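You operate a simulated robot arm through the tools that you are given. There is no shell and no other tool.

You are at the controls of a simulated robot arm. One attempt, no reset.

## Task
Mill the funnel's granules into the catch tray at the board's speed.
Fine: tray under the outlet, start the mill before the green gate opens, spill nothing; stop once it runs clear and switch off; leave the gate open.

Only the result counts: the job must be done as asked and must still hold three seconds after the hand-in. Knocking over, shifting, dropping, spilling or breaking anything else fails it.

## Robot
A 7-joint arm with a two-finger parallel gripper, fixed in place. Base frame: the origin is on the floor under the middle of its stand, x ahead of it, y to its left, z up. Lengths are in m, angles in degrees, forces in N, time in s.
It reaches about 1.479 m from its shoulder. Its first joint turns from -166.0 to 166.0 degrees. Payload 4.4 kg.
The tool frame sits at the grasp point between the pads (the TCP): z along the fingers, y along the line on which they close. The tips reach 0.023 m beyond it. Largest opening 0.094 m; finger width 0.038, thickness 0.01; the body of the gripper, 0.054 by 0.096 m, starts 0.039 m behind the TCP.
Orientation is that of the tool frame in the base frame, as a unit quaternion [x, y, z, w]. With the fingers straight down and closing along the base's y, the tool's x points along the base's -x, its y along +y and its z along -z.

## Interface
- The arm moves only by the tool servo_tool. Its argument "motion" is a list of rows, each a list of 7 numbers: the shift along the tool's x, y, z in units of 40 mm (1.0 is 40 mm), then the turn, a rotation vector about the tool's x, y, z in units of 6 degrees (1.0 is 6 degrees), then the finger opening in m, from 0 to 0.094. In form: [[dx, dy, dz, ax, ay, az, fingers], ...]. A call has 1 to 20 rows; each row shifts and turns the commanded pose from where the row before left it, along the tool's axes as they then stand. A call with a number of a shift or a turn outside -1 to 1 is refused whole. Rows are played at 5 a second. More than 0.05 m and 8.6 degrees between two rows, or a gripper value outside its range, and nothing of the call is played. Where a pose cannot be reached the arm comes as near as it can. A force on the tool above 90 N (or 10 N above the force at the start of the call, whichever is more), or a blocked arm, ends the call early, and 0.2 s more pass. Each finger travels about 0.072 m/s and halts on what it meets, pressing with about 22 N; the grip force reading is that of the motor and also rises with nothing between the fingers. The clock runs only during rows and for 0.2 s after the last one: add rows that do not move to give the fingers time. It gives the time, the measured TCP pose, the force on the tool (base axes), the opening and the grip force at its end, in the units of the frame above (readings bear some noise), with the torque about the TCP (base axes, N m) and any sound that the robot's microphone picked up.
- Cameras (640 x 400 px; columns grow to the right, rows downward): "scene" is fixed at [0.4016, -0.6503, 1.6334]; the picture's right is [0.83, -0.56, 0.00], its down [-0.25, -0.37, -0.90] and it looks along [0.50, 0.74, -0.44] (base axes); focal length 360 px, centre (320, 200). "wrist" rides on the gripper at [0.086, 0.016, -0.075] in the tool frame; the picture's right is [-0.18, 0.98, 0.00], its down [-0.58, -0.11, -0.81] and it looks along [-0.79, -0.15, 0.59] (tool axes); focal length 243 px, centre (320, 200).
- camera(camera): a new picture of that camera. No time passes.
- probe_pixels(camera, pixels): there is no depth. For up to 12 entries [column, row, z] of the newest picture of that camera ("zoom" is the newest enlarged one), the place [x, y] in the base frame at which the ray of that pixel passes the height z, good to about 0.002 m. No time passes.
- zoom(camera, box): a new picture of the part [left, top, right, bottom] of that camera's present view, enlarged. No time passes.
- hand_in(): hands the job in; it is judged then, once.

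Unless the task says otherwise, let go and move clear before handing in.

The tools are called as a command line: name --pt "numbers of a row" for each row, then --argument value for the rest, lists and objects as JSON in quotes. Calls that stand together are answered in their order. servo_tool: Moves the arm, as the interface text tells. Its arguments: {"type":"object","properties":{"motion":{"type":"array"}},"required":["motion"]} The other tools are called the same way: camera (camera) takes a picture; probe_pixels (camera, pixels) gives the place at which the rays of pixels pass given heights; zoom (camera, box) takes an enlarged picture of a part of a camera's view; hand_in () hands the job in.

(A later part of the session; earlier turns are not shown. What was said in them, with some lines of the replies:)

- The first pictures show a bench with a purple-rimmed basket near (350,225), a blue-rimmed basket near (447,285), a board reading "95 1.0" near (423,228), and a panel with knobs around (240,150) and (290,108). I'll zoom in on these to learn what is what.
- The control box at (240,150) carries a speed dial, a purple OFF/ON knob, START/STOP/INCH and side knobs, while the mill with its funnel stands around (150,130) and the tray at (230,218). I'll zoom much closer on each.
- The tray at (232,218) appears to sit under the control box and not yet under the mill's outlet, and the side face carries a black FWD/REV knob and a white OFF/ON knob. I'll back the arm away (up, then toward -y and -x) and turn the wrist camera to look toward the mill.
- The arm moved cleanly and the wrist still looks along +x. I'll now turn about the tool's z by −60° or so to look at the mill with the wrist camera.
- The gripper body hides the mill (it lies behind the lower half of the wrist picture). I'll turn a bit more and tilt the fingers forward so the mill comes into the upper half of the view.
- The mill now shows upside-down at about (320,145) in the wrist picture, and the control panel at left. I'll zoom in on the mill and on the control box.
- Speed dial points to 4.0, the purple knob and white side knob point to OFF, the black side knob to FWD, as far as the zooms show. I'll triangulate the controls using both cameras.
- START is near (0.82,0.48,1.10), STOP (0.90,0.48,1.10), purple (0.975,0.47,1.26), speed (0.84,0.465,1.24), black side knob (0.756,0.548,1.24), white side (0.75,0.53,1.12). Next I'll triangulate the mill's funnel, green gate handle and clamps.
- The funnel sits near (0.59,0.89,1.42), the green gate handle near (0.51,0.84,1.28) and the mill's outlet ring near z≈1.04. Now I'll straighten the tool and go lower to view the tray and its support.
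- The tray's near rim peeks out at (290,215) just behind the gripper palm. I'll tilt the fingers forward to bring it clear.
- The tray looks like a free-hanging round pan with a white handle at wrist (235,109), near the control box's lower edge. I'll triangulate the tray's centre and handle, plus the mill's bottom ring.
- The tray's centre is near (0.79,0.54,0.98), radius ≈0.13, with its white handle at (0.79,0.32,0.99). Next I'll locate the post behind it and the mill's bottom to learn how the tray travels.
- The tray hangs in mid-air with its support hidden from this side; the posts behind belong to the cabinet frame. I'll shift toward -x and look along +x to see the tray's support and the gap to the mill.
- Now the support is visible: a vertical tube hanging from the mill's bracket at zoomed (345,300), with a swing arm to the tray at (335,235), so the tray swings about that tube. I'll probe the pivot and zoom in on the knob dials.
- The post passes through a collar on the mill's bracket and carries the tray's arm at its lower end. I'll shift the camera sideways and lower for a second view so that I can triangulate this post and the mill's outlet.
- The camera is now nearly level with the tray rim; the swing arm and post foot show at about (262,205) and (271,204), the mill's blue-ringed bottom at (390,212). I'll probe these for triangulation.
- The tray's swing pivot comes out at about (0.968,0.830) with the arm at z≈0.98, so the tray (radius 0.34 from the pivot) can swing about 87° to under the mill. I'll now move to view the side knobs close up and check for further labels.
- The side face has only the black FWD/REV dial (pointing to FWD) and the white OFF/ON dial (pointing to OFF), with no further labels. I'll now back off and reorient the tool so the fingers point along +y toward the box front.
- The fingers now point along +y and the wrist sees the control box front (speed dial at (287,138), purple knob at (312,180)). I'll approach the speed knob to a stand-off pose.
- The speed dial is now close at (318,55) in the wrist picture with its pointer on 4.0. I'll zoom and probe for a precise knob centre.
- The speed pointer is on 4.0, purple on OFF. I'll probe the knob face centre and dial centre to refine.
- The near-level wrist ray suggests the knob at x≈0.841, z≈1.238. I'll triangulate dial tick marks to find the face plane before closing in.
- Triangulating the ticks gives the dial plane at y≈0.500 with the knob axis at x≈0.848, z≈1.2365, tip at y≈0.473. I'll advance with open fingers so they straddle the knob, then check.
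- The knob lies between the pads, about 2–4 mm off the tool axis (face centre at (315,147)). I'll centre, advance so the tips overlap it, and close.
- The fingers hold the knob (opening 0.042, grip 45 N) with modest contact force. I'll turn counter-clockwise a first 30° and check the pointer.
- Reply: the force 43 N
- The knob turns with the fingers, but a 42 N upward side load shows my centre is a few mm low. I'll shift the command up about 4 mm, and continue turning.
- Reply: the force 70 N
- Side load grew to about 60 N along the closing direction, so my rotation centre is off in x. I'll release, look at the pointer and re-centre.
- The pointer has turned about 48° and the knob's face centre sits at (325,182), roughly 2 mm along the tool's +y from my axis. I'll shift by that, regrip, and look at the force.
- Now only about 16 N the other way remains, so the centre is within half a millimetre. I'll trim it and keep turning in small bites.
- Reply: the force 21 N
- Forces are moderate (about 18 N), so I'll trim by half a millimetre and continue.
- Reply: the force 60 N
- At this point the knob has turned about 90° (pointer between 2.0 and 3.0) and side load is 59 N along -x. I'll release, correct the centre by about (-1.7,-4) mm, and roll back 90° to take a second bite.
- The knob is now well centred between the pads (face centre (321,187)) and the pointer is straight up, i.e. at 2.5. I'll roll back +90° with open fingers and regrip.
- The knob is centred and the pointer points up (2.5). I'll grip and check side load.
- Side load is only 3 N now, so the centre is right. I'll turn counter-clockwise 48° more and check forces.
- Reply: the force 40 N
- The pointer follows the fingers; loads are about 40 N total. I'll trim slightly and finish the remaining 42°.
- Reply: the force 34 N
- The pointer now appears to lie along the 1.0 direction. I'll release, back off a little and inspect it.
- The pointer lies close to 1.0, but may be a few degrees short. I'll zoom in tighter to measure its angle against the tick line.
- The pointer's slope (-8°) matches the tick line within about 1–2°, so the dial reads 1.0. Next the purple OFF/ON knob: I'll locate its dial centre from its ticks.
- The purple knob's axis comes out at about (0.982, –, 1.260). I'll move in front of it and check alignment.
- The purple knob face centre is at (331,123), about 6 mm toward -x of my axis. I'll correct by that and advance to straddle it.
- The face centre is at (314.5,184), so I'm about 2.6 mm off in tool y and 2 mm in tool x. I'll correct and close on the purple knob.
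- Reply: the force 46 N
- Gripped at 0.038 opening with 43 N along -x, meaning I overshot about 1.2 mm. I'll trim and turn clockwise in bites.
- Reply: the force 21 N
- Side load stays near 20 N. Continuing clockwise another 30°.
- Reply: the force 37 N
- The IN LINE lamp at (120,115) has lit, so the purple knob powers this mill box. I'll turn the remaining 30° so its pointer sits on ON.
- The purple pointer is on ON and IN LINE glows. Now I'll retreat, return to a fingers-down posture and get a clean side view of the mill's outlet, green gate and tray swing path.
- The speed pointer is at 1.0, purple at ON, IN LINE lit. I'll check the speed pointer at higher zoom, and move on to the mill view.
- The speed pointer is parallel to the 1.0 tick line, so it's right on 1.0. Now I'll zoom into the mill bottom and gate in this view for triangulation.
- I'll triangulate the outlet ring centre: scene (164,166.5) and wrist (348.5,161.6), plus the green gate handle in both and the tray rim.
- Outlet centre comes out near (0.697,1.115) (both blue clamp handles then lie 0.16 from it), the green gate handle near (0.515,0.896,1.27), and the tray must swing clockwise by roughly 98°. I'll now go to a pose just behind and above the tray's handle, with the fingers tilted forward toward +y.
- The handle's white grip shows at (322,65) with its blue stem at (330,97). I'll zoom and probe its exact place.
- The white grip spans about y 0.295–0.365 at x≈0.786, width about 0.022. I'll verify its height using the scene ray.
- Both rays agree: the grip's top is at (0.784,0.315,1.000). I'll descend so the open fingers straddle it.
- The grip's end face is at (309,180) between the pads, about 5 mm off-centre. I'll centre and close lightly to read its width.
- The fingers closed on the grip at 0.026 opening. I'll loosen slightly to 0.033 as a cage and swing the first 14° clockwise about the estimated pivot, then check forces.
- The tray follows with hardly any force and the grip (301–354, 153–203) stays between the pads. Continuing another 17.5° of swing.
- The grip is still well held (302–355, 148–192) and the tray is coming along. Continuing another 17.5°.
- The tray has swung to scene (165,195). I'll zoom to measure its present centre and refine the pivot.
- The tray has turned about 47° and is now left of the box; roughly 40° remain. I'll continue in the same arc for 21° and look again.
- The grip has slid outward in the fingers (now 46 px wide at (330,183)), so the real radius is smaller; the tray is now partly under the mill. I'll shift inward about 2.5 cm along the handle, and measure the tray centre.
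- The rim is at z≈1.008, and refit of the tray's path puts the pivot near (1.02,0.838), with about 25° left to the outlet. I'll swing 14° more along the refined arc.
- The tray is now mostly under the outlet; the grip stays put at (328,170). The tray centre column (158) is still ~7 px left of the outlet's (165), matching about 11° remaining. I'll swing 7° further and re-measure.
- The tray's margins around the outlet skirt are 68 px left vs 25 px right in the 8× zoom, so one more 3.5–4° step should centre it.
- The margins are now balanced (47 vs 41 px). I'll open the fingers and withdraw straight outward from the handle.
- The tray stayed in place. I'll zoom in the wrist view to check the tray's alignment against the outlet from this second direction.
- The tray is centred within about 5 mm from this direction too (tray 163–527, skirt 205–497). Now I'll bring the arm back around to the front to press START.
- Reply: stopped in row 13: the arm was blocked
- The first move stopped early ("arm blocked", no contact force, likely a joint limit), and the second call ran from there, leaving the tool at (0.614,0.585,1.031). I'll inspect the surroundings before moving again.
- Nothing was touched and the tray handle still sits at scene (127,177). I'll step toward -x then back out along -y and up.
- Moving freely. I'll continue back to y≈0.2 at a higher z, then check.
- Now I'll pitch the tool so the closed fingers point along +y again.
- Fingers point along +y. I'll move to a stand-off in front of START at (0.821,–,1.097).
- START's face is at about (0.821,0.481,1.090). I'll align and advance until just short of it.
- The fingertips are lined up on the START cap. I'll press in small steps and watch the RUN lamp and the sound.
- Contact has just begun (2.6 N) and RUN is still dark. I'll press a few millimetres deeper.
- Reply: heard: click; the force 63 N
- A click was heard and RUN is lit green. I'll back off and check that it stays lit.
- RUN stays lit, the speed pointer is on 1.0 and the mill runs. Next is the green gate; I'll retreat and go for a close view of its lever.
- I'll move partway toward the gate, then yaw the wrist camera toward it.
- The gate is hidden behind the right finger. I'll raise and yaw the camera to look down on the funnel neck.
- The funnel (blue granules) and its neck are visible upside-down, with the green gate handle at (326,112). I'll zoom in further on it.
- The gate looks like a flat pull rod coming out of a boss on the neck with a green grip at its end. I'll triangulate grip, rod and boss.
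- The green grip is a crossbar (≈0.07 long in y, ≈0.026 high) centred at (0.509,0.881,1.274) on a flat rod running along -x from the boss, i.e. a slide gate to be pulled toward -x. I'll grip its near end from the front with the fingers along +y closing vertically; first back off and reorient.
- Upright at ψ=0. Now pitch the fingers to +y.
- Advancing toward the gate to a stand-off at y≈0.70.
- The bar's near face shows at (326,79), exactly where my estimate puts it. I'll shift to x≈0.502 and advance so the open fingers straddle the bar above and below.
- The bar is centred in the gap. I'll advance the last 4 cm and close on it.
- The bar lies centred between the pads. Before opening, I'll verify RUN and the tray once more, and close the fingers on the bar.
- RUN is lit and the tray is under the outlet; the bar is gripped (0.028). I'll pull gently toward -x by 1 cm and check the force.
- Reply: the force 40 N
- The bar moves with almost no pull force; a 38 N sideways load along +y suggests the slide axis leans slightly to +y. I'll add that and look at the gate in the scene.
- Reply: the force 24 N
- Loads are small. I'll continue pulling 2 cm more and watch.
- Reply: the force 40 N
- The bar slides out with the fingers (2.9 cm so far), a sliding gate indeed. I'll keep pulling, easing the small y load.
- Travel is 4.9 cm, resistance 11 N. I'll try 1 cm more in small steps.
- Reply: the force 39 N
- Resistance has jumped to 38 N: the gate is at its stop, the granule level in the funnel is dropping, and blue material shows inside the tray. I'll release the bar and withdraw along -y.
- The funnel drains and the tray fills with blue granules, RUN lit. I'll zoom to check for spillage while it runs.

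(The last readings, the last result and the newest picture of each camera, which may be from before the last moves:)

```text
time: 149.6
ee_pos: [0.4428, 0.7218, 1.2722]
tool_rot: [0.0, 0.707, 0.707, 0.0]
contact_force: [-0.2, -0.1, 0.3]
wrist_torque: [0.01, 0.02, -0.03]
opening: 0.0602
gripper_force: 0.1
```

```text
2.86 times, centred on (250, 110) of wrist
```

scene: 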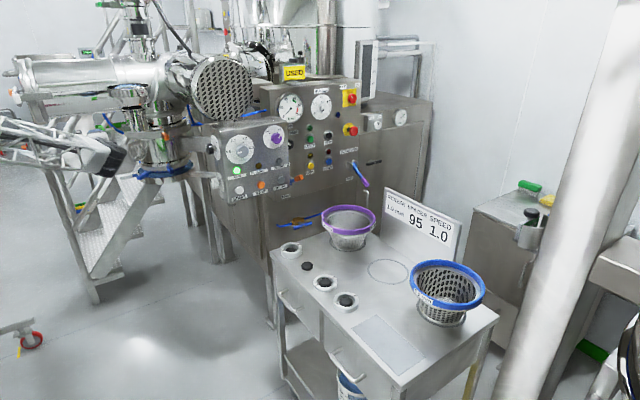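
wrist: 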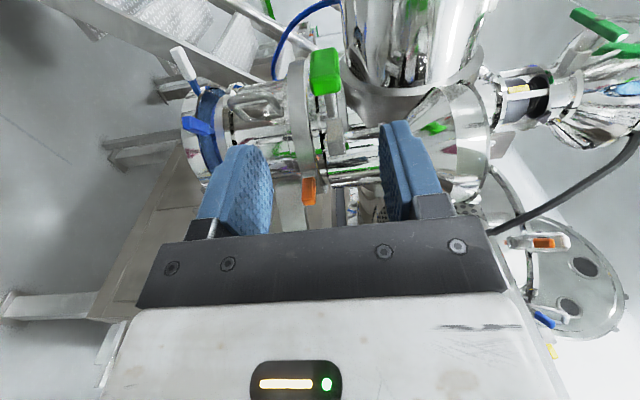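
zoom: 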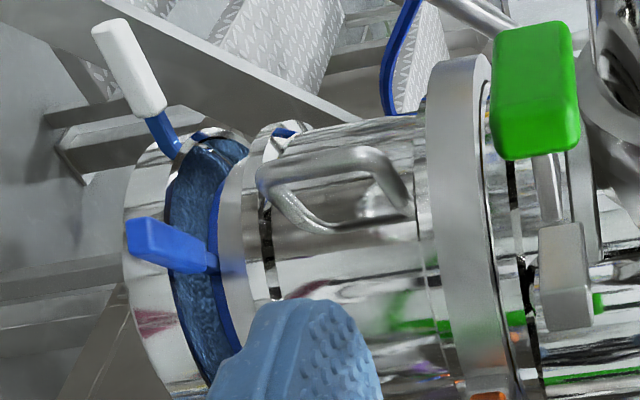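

The tray fills neatly inside its rim with no granules visible outside it. While the mill works through the rest, I'll retreat and position in front of STOP.

servo_tool --pt "0 0 -1 0 0 0 0.06" --pt "0 0 -1 0 0 0 0.06" --pt "0 0 -1 0 0 0 0.06" --pt "0 0 -1 0 0 0 0.06" --pt "0 0 -1 0 0 0 0.03" --pt "0 0 -1 0 0 0 0.0" --pt "0 0 -1 0 0 0 0.0" --pt "0 0 -1 0 0 0 0.0" --pt "0 0 -1 0 0 0 0.0" --pt "0 0 -1 0 0 0 0.0" --pt "0 0 -1 0 0 0 0.0" --pt "0 0 -1 0 0 0 0.0" --pt "0 0 -1 0 0 0 0.0" --pt "0 0 0 0 0 0 0.0"

camera --camera "scene"

zoom --camera "scene" --box '[95, 75, 165, 145]'

zoom --camera "scene" --box '[110, 140, 230, 220]'

```text
time: 152.6
ee_pos: [0.4467, 0.2012, 1.2696]
tool_rot: [0.0, 0.707, 0.707, 0.001]
contact_force: [0.8, 0.7, 0.3]
wrist_torque: [0.05, 0.0, 0.04]
opening: 0.0001
gripper_force: 22.0
```

```text
taken
```

scene: 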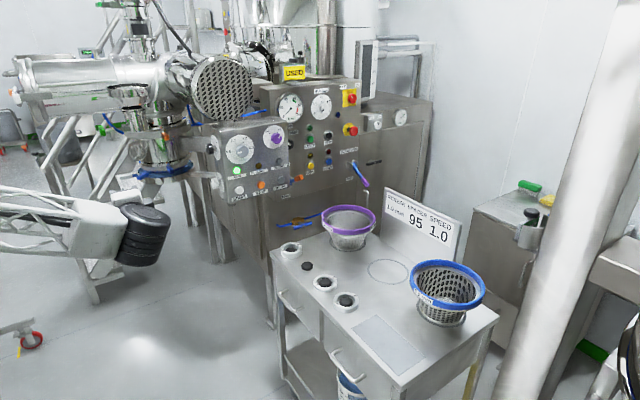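

```text
5.71 times, centred on (130, 110) of scene
```

zoom: 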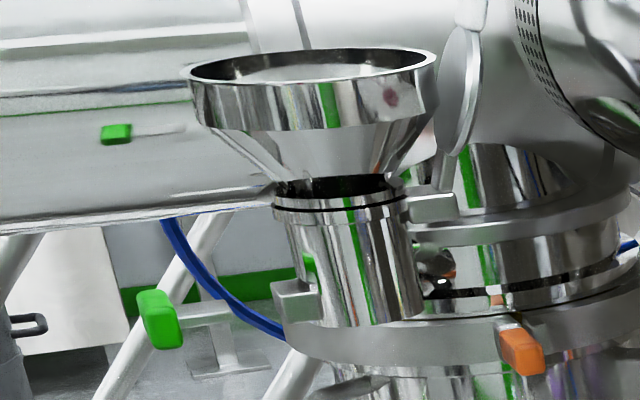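

```text
5.00 times, centred on (170, 180) of scene
```

zoom: 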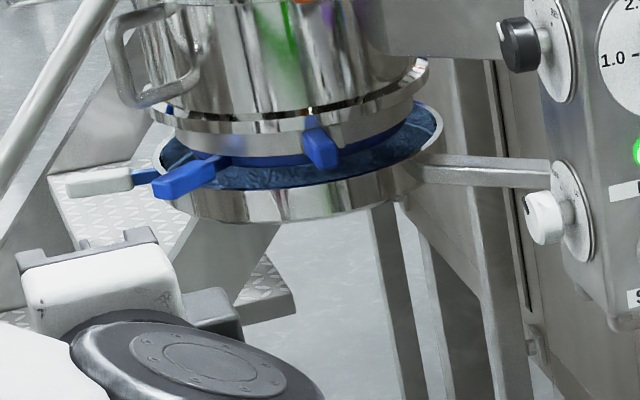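

The funnel now looks empty, the gate bar is out at (108,130) and the tray holds the milled blue material. I'll go in front of STOP while the mill runs clear.

servo_tool --pt "-0.88 -0.33 0 0 0 0 0.0" --pt "-0.88 -0.33 0 0 0 0 0.0" --pt "-0.88 -0.33 0 0 0 0 0.0" --pt "-0.88 -0.33 0 0 0 0 0.0" --pt "-0.88 -0.33 0 0 0 0 0.0" --pt "-0.88 -0.33 0 0 0 0 0.0" --pt "-0.88 -0.33 0 0 0 0 0.0" --pt "-0.88 -0.33 0 0 0 0 0.0" --pt "-0.88 -0.33 0 0 0 0 0.0" --pt "-0.88 -0.33 0 0 0 0 0.0" --pt "-0.88 -0.33 0 0 0 0 0.0" --pt "-0.88 -0.33 0 0 0 0 0.0" --pt "-0.88 -0.33 0 0 0 0 0.0" --pt "0 0 0.9 0 0 0 0.0" --pt "0 0 0.9 0 0 0 0.0" --pt "0 0 0.9 0 0 0 0.0" --pt "0 0 0.9 0 0 0 0.0" --pt "0 0 0.9 0 0 0 0.0" --pt "0 0 0 0 0 0 0.0"

camera --camera "wrist"

zoom --camera "wrist" --box '[220, 0, 420, 160]'

camera --camera "scene"

```text
time: 156.6
ee_pos: [0.9, 0.3819, 1.098]
tool_rot: [-0.001, 0.707, 0.707, 0.0]
contact_force: [0.0, -0.4, 0.0]
wrist_torque: [-0.01, 0.02, 0.03]
opening: 0.0
gripper_force: 21.8
```

```text
taken
```

wrist: 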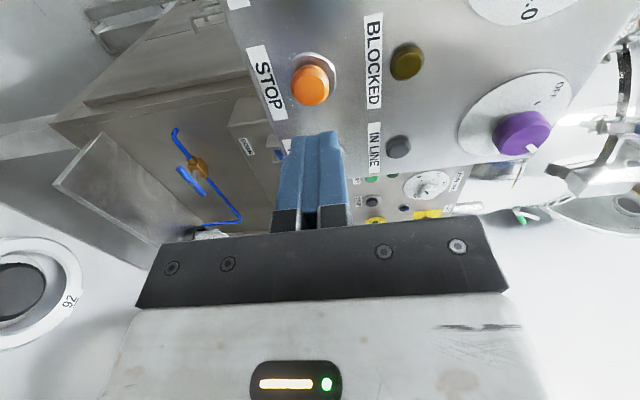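

```text
2.50 times, centred on (320, 80) of wrist
```

zoom: 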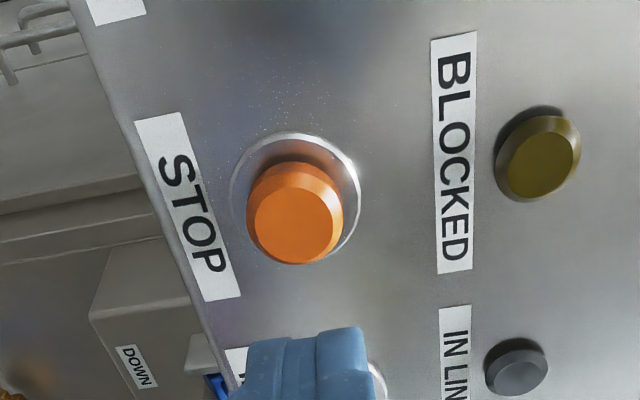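

```text
taken
```

scene: 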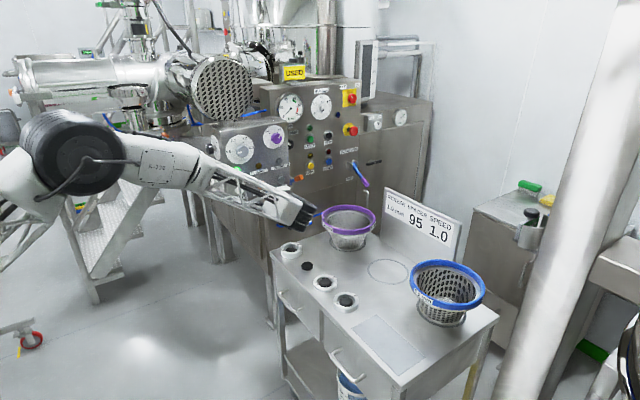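

The funnel and mill have had several seconds to clear. STOP's cap is at (310,90); I'll probe for exact alignment.

probe_pixels --camera "wrist" --pixels '[[310, 90, 1.085], [310, 90, 1.09], [310, 90, 1.095], [313, 80, 1.09], [313, 80, 1.085]]'

zoom --camera "scene" --box '[95, 75, 215, 205]'

```text
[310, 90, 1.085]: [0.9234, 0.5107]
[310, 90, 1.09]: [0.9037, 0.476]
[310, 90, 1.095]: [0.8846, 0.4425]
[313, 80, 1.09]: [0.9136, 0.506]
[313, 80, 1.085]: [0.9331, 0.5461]
```

```text
3.08 times, centred on (155, 140) of scene
```

zoom: 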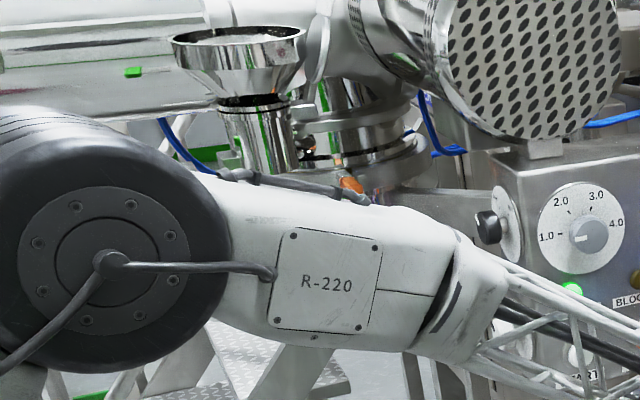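

STOP's face is at about (0.905,0.478,1.090). I'll align and wait several more seconds so that the mill runs fully clear.

servo_tool --pt "-0.125 -0.2 0.3 0 0 0 0.0" --pt "0 0 0.5 0 0 0 0.0" --pt "0 0 0 0 0 0 0.0" --pt "0 0 0 0 0 0 0.0" --pt "0 0 0 0 0 0 0.0" --pt "0 0 0 0 0 0 0.0" --pt "0 0 0 0 0 0 0.0" --pt "0 0 0 0 0 0 0.0" --pt "0 0 0 0 0 0 0.0" --pt "0 0 0 0 0 0 0.0" --pt "0 0 0 0 0 0 0.0" --pt "0 0 0 0 0 0 0.0" --pt "0 0 0 0 0 0 0.0" --pt "0 0 0 0 0 0 0.0" --pt "0 0 0 0 0 0 0.0" --pt "0 0 0 0 0 0 0.0" --pt "0 0 0 0 0 0 0.0" --pt "0 0 0 0 0 0 0.0" --pt "0 0 0 0 0 0 0.0" --pt "0 0 0 0 0 0 0.0"

camera --camera "wrist"

camera --camera "scene"

```text
time: 160.8
ee_pos: [0.9048, 0.4137, 1.0901]
tool_rot: [0.0, 0.708, 0.707, 0.0]
contact_force: [-0.1, -0.2, -0.6]
wrist_torque: [-0.02, 0.02, 0.0]
opening: 0.0001
gripper_force: 22.0
```

```text
taken
```

wrist: 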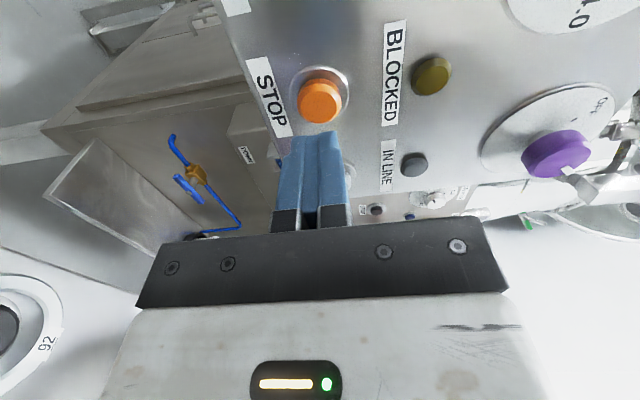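

```text
taken
```

scene: 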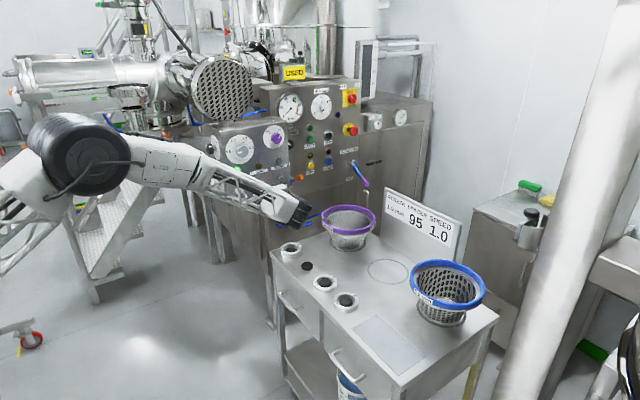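

BLOCKED is dark and RUN still lit. I'll give it another 8 s to be sure it has run clear.

servo_tool --pt "0 0 0 0 0 0 0.0" --pt "0 0 0 0 0 0 0.0" --pt "0 0 0 0 0 0 0.0" --pt "0 0 0 0 0 0 0.0" --pt "0 0 0 0 0 0 0.0" --pt "0 0 0 0 0 0 0.0" --pt "0 0 0 0 0 0 0.0" --pt "0 0 0 0 0 0 0.0" --pt "0 0 0 0 0 0 0.0" --pt "0 0 0 0 0 0 0.0" --pt "0 0 0 0 0 0 0.0" --pt "0 0 0 0 0 0 0.0" --pt "0 0 0 0 0 0 0.0" --pt "0 0 0 0 0 0 0.0" --pt "0 0 0 0 0 0 0.0" --pt "0 0 0 0 0 0 0.0" --pt "0 0 0 0 0 0 0.0" --pt "0 0 0 0 0 0 0.0" --pt "0 0 0 0 0 0 0.0" --pt "0 0 0 0 0 0 0.0"

servo_tool --pt "0 0 0 0 0 0 0.0" --pt "0 0 0 0 0 0 0.0" --pt "0 0 0 0 0 0 0.0" --pt "0 0 0 0 0 0 0.0" --pt "0 0 0 0 0 0 0.0" --pt "0 0 0 0 0 0 0.0" --pt "0 0 0 0 0 0 0.0" --pt "0 0 0 0 0 0 0.0" --pt "0 0 0 0 0 0 0.0" --pt "0 0 0 0 0 0 0.0" --pt "0 0 0 0 0 0 0.0" --pt "0 0 0 0 0 0 0.0" --pt "0 0 0 0 0 0 0.0" --pt "0 0 0 0 0 0 0.0" --pt "0 0 0 0 0 0 0.0"

zoom --camera "wrist" --box '[220, 0, 420, 160]'

zoom --camera "scene" --box '[95, 70, 215, 150]'

```text
time: 165.0
ee_pos: [0.9042, 0.4146, 1.0891]
tool_rot: [-0.001, 0.707, 0.707, 0.0]
contact_force: [-0.4, -0.2, 0.1]
wrist_torque: [-0.03, 0.03, -0.01]
opening: 0.0
gripper_force: 21.9
```

```text
time: 168.2
ee_pos: [0.9047, 0.4135, 1.0898]
tool_rot: [-0.001, 0.708, 0.706, 0.001]
contact_force: [0.6, 0.6, -0.6]
wrist_torque: [-0.03, 0.02, 0.02]
opening: 0.0
gripper_force: 22.0
```

```text
2.50 times, centred on (320, 80) of wrist
```

zoom: 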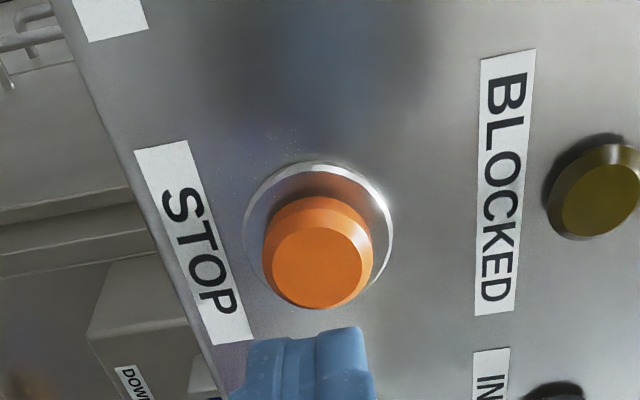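

```text
5.00 times, centred on (155, 110) of scene
```

zoom: 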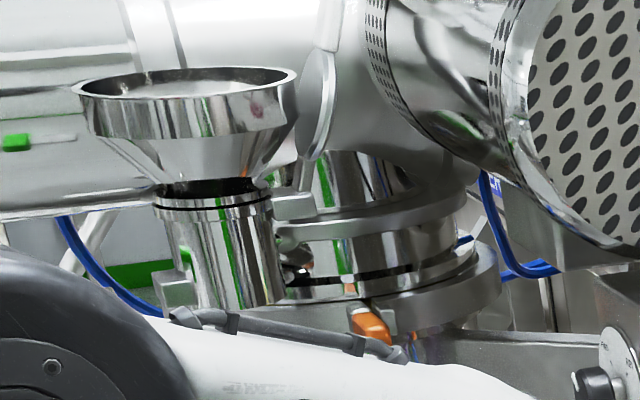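

The funnel is empty. Now I'll press STOP.

servo_tool --pt "0 0 0.6 0 0 0 0.0" --pt "0 0 0.4 0 0 0 0.0" --pt "0 0 0.2 0 0 0 0.0" --pt "0 0 0 0 0 0 0.0"

servo_tool --pt "0 0 0.08 0 0 0 0.0" --pt "0 0 0.05 0 0 0 0.0" --pt "0 0 0 0 0 0 0.0"

camera --camera "wrist"

```text
time: 169.2
ee_pos: [0.9064, 0.4585, 1.091]
tool_rot: [-0.001, 0.708, 0.706, 0.001]
contact_force: [-0.6, -0.1, -0.3]
wrist_torque: [0.01, -0.01, 0.0]
opening: 0.0
gripper_force: 21.6
```

```text
time: 170.0
ee_pos: [0.9062, 0.4645, 1.0913]
tool_rot: [-0.002, 0.707, 0.707, 0.001]
contact_force: [-0.8, -2.5, 1.1]
wrist_torque: [0.02, -0.04, -0.01]
opening: 0.0001
gripper_force: 22.5
heard: click
```

```text
taken
```

wrist: 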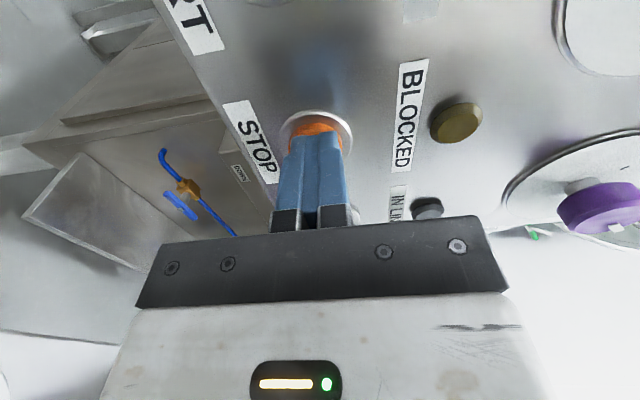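

A click was heard at STOP. I'll back off and check that RUN is out.

servo_tool --pt "0 0 -0.3 0 0 0 0.0" --pt "0 0 -1 0 0 0 0.0" --pt "0 0 -0.7 0 0 0 0.0" --pt "0 0 0 0 0 0 0.0"

camera --camera "wrist"

zoom --camera "scene" --box '[190, 110, 310, 200]'

```text
time: 171.0
ee_pos: [0.9046, 0.3862, 1.0926]
tool_rot: [-0.001, 0.708, 0.707, 0.001]
contact_force: [-0.6, 0.5, 0.4]
wrist_torque: [0.02, 0.01, 0.02]
opening: 0.0
gripper_force: 22.5
```

```text
taken
```

wrist: 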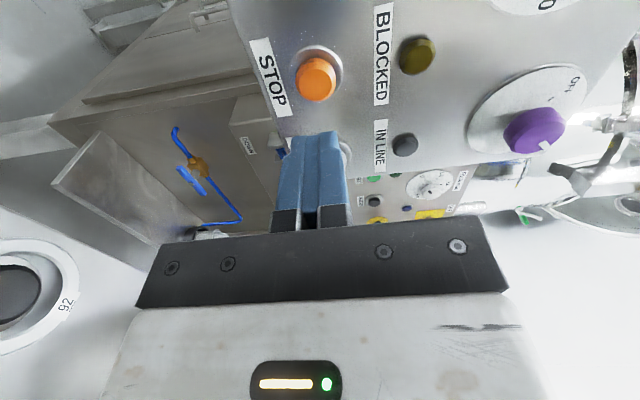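

```text
4.44 times, centred on (250, 155) of scene
```

zoom: 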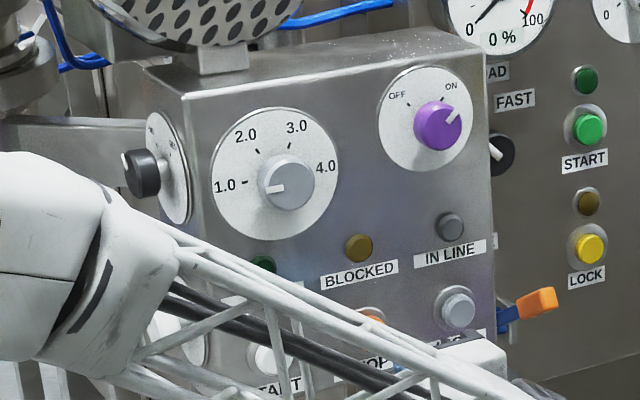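

RUN is out, so the mill has stopped. Next, the purple knob back to OFF: I'll move in front of it with open fingers.

servo_tool --pt "-0.364 0.83 0 0 0 0 0.03" --pt "-0.364 0.83 0 0 0 0 0.06" --pt "-0.364 0.83 0 0 0 0 0.085" --pt "-0.364 0.83 0 0 0 0 0.085" --pt "-0.364 0.83 0 0 0 0 0.085" --pt "0 0 0 0 0 0 0.085"

camera --camera "wrist"

zoom --camera "wrist" --box '[220, 0, 420, 160]'

```text
time: 172.4
ee_pos: [0.9796, 0.3852, 1.2586]
tool_rot: [-0.001, 0.708, 0.707, 0.001]
contact_force: [-0.7, -0.6, 0.6]
wrist_torque: [-0.04, -0.01, -0.02]
opening: 0.0851
gripper_force: 0.0
```

```text
taken
```

wrist: 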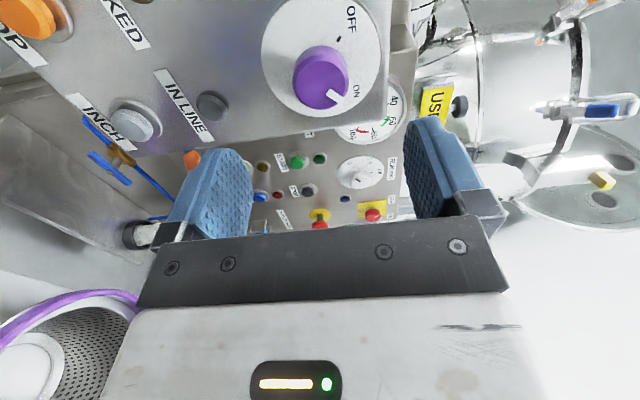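

```text
2.50 times, centred on (320, 80) of wrist
```

zoom: 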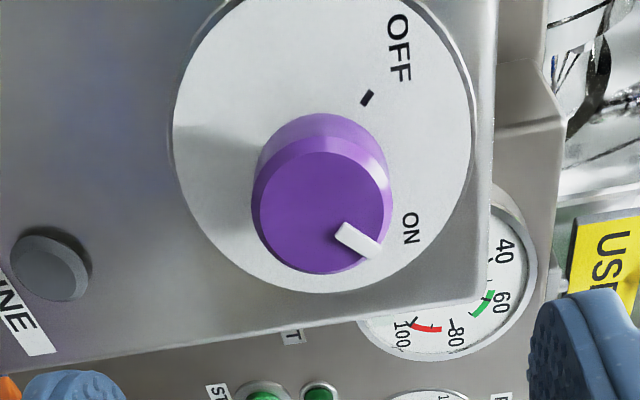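

The knob face centre (320,85) lies right on my axis. I'll advance and straddle it, then grip.

servo_tool --pt "0 0 0.8 0 0 0 0.085" --pt "0 0 0.8 0 0 0 0.085" --pt "0 0 0.53 0 0 0 0.085" --pt "0 0 0 0 0 0 0.085"

zoom --camera "wrist" --box '[220, 60, 420, 220]'

```text
time: 173.4
ee_pos: [0.9805, 0.4715, 1.2599]
tool_rot: [0.0, 0.707, 0.707, 0.0]
contact_force: [-1.0, -0.1, -0.8]
wrist_torque: [0.01, 0.0, 0.0]
opening: 0.0852
gripper_force: 0.0
```

```text
2.50 times, centred on (320, 140) of wrist
```

zoom: 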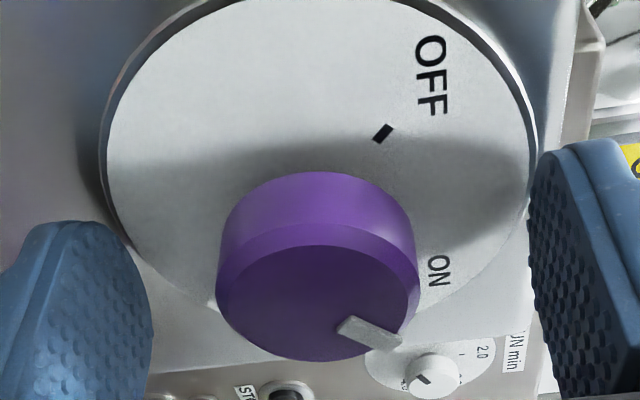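

The knob is about 3 mm toward -x of my axis; I'll correct and grip.

servo_tool --pt "0.08 -0.015 0 0 0 0 0.085" --pt "0 0 0 0 0 0 0.05" --pt "0 0 0 0 0 0 0.02" --pt "0 0 0 0 0 0 0.02" --pt "0 0 0 0 0 0 0.02" --pt "0 0 0 0 0 0 0.02"

```text
time: 174.8
ee_pos: [0.9776, 0.4684, 1.2586]
tool_rot: [-0.002, 0.707, 0.707, 0.001]
contact_force: [8.3, 7.4, 13.7]
wrist_torque: [0.02, -0.01, -0.27]
opening: 0.0374
gripper_force: 44.6
```

Gripped with light loads. Turning counter-clockwise toward OFF in bites.

servo_tool --pt "0 0.008 0 0 0 -1 0.02" --pt "0 0 0 0 0 -1 0.02" --pt "0 0 0 0 0 -1 0.02" --pt "0 0 0 0 0 -1 0.02" --pt "0 0 0 0 0 -1 0.02" --pt "0 0 0 0 0 0 0.02"

```text
time: 176.2
ee_pos: [0.9769, 0.4698, 1.2583]
tool_rot: [-0.184, 0.682, 0.683, 0.184]
contact_force: [32.6, -5.6, 4.9]
wrist_torque: [0.24, 0.01, -0.81]
opening: 0.0376
gripper_force: 44.3
```

servo_tool --pt "-0.015 -0.01 0 0 0 -1 0.02" --pt "0 0 0 0 0 -1 0.02" --pt "0 0 0 0 0 -1 0.02" --pt "0 0 0 0 0 -1 0.02" --pt "0 0 0 0 0 -1 0.02" --pt "0 0 0 0 0 0 0.02"

camera --camera "wrist"

```text
time: 177.6
ee_pos: [0.9772, 0.4694, 1.2575]
tool_rot: [-0.353, 0.613, 0.611, 0.355]
contact_force: [58.9, -16.9, -7.7]
wrist_torque: [-0.09, 0.05, -0.61]
opening: 0.0375
gripper_force: 44.2
```

```text
taken
```

wrist: 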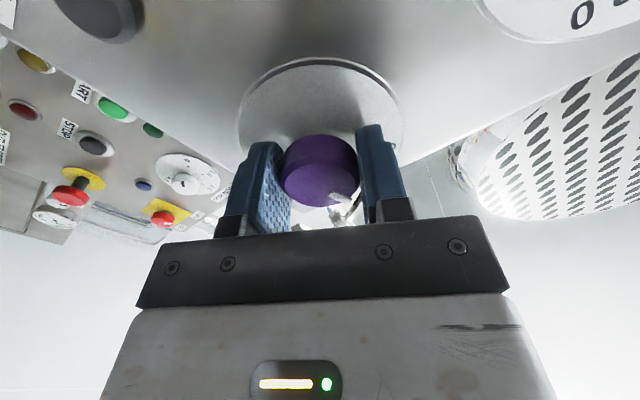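

A 59 N load in +x builds; I'll trim 1.4 mm and finish the last 30°.

servo_tool --pt "0 -0.035 0 0 0 0 0.02" --pt "0 0 0 0 0 -1 0.02" --pt "0 0 0 0 0 -1 0.02" --pt "0 0 0 0 0 -1 0.02" --pt "0 0 0 0 0 -1 0.02" --pt "0 0 0 0 0 -1 0.02" --pt "0 0 0 0 0 0 0.02"

zoom --camera "wrist" --box '[220, 60, 420, 220]'

```text
time: 179.2
ee_pos: [0.9791, 0.4713, 1.2569]
tool_rot: [-0.5, 0.5, 0.499, 0.501]
contact_force: [22.0, -30.5, -2.4]
wrist_torque: [-0.06, 0.19, -0.42]
opening: 0.0378
gripper_force: 44.8
```

```text
2.50 times, centred on (320, 140) of wrist
```

zoom: 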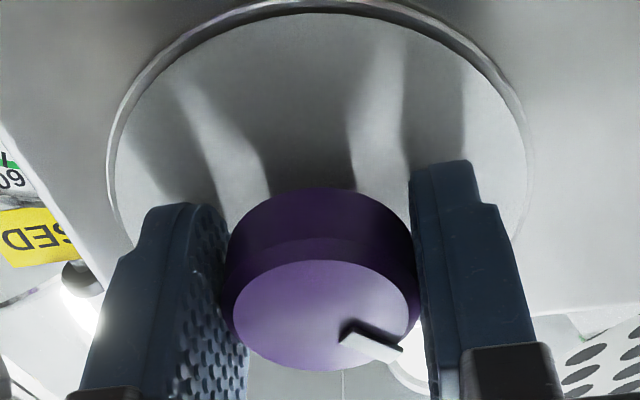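

The pointer is back where it was at OFF. I'll release, back off and verify.

servo_tool --pt "0 0 0 0 0 0 0.06" --pt "0 0 0 0 0 0 0.085" --pt "0 0 0 0 0 0 0.085" --pt "0 0 -0.6 0 0 0 0.085" --pt "0 0 -1 0 0 0 0.085" --pt "0 0 -1 0 0 0 0.085" --pt "0 0 0 0 0 0 0.085"

camera --camera "wrist"

zoom --camera "wrist" --box '[200, 0, 420, 160]'

zoom --camera "scene" --box '[190, 110, 310, 200]'

```text
time: 180.8
ee_pos: [0.9825, 0.3662, 1.2607]
tool_rot: [0.501, -0.499, -0.499, -0.501]
contact_force: [-0.4, 0.2, 0.3]
wrist_torque: [-0.02, -0.02, 0.02]
opening: 0.085
gripper_force: 0.2
```

```text
taken
```

wrist: 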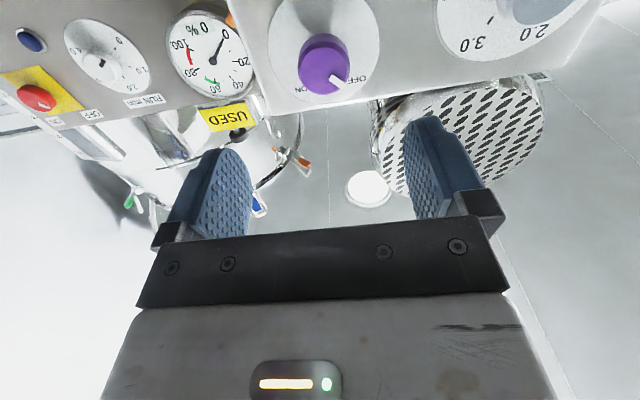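

```text
2.50 times, centred on (310, 80) of wrist
```

zoom: 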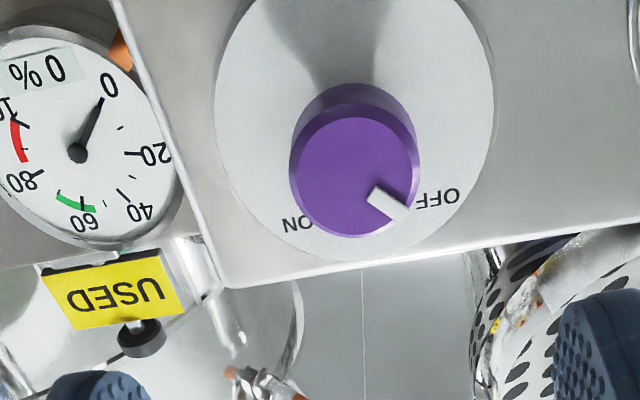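

```text
4.44 times, centred on (250, 155) of scene
```

zoom: 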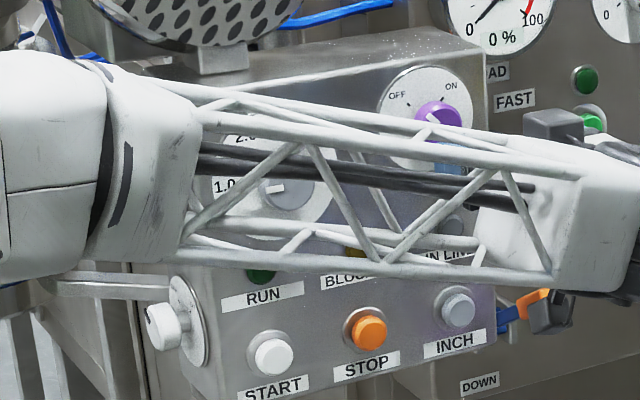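

The pointer is on OFF. I'll retreat clear of the machine and make a final inspection from the scene camera.

servo_tool --pt "0 0 -1 0 0 0 0.06" --pt "0 0 -1 0 0 0 0.06" --pt "0 0 -1 0 0 0 0.06" --pt "0 0 -1 0 0 0 0.06" --pt "0 0.9 -0.3 0 0 0 0.06" --pt "0 0.95 0 0 0 0 0.06" --pt "0 0.95 0 0 0 0 0.06" --pt "0 0.95 0 0 0 0 0.06" --pt "0 0.95 0 0 0 0 0.06" --pt "0 0.95 0 0 0 0 0.06" --pt "0 0.95 0 0 0 0 0.06" --pt "0 0.95 0 0 0 0 0.06" --pt "0 0.95 0 0 0 0 0.06" --pt "0 0.95 0 0 0 0 0.06" --pt "0 0.95 0 0 0 0 0.06" --pt "0 0.95 0 0 0 0 0.06" --pt "0 0 0 0 0 0 0.06"

camera --camera "scene"

zoom --camera "scene" --box '[200, 110, 300, 200]'

zoom --camera "scene" --box '[255, 115, 300, 155]'

zoom --camera "scene" --box '[95, 75, 215, 205]'

```text
time: 184.4
ee_pos: [0.5231, 0.1941, 1.2596]
tool_rot: [0.501, -0.5, -0.5, -0.5]
contact_force: [0.1, 1.0, 0.0]
wrist_torque: [-0.02, 0.03, -0.03]
opening: 0.0601
gripper_force: 0.1
```

```text
taken
```

scene: 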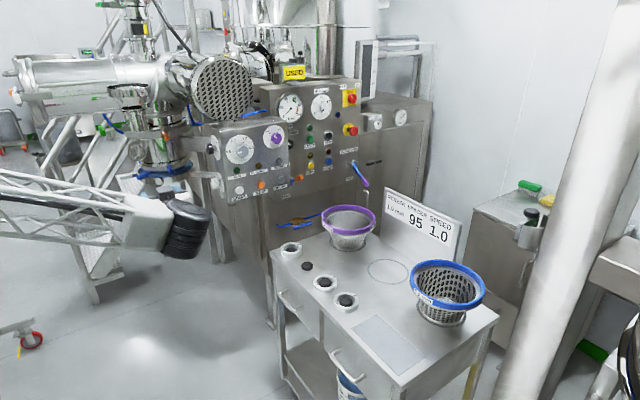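

```text
4.44 times, centred on (250, 155) of scene
```

zoom: 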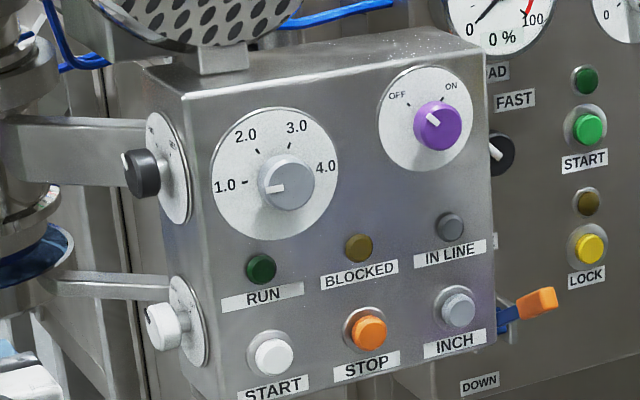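

```text
10.00 times, centred on (278, 135) of scene
```

zoom: 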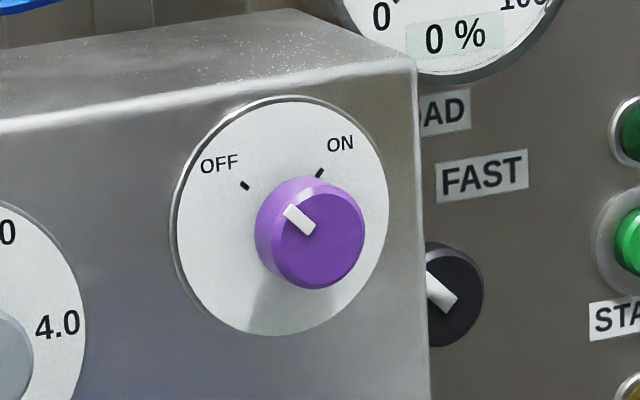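

```text
3.08 times, centred on (155, 140) of scene
```

zoom: 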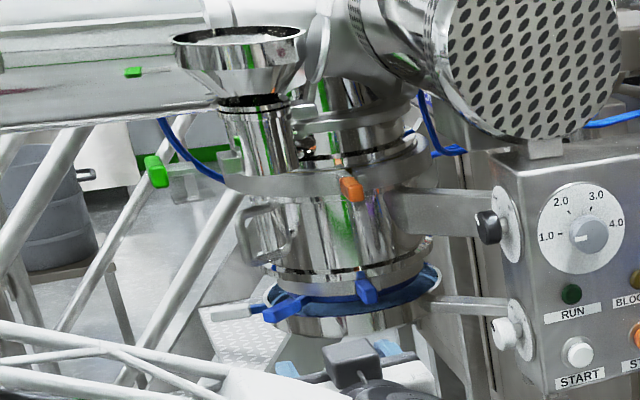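

The purple pointer is exactly as at the start (OFF), RUN is dark, the gate bar is out and the tray is full under the outlet. I'll check the floor and tray rim for any spill before handing in.

zoom --camera "scene" --box '[125, 145, 205, 195]'

zoom --camera "scene" --box '[60, 180, 280, 330]'

zoom --camera "scene" --box '[95, 75, 165, 145]'

```text
8.00 times, centred on (165, 170) of scene
```

zoom: 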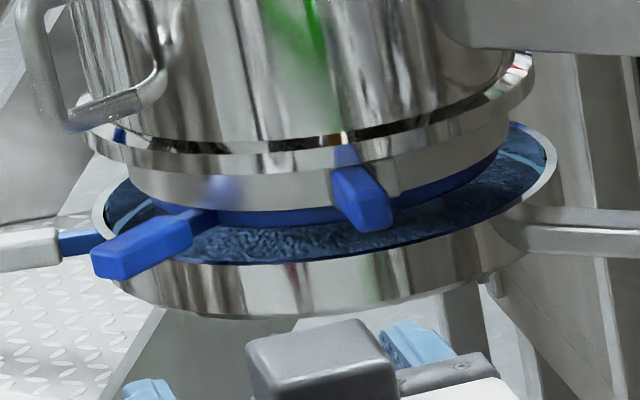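

```text
2.67 times, centred on (170, 255) of scene
```

zoom: 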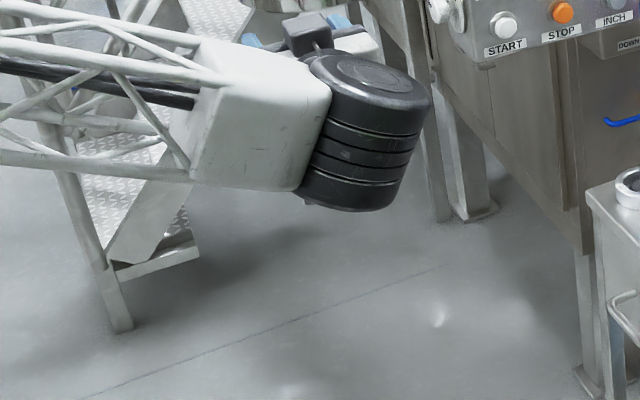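

```text
5.71 times, centred on (130, 110) of scene
```

zoom: 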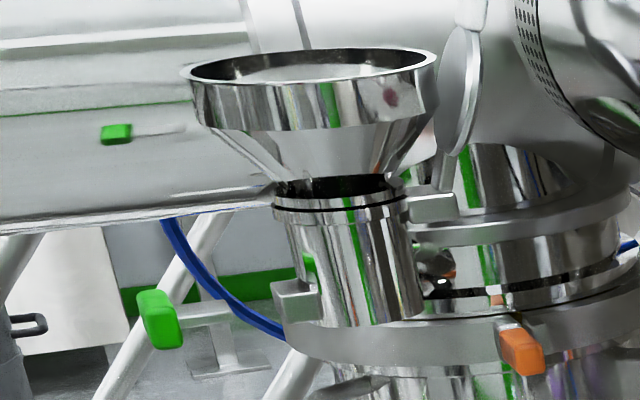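

The floor is clean, the funnel is empty and all the milled material sits inside the tray rim. The gate is open, the mill is stopped and switched off, and the arm is clear, so I'm handing in.

hand_in

```text
The job is handed in.
```

The job is handed in. The funnel's granules were milled at speed 1.0 and are all in the catch tray. I saw no spill on the floor or around the tray rim.

- **Order of work:** I set the speed dial from 4.0 to 1.0, switched the mill on and swung the tray under the outlet. I then pressed START, and pulled the green gate open only once RUN was lit.
- **Finish:** The funnel looked empty about 5 s after the gate opened. I let the mill run about 23 s from gate opening before pressing STOP. RUN went dark and the purple knob is back on OFF.
- **How it was left:** The gate is fully open, the tray is centred under the outlet, and the arm is clear of the machine.

- **Untouched settings:** I left the white OFF/ON knob on the side of the box alone, because the mill started without it. The direction knob was already on FWD.
- **Blocked move:** One move of the empty arm stopped early as "arm blocked". There was no contact force, so I took it for a joint limit. The tray had not moved.
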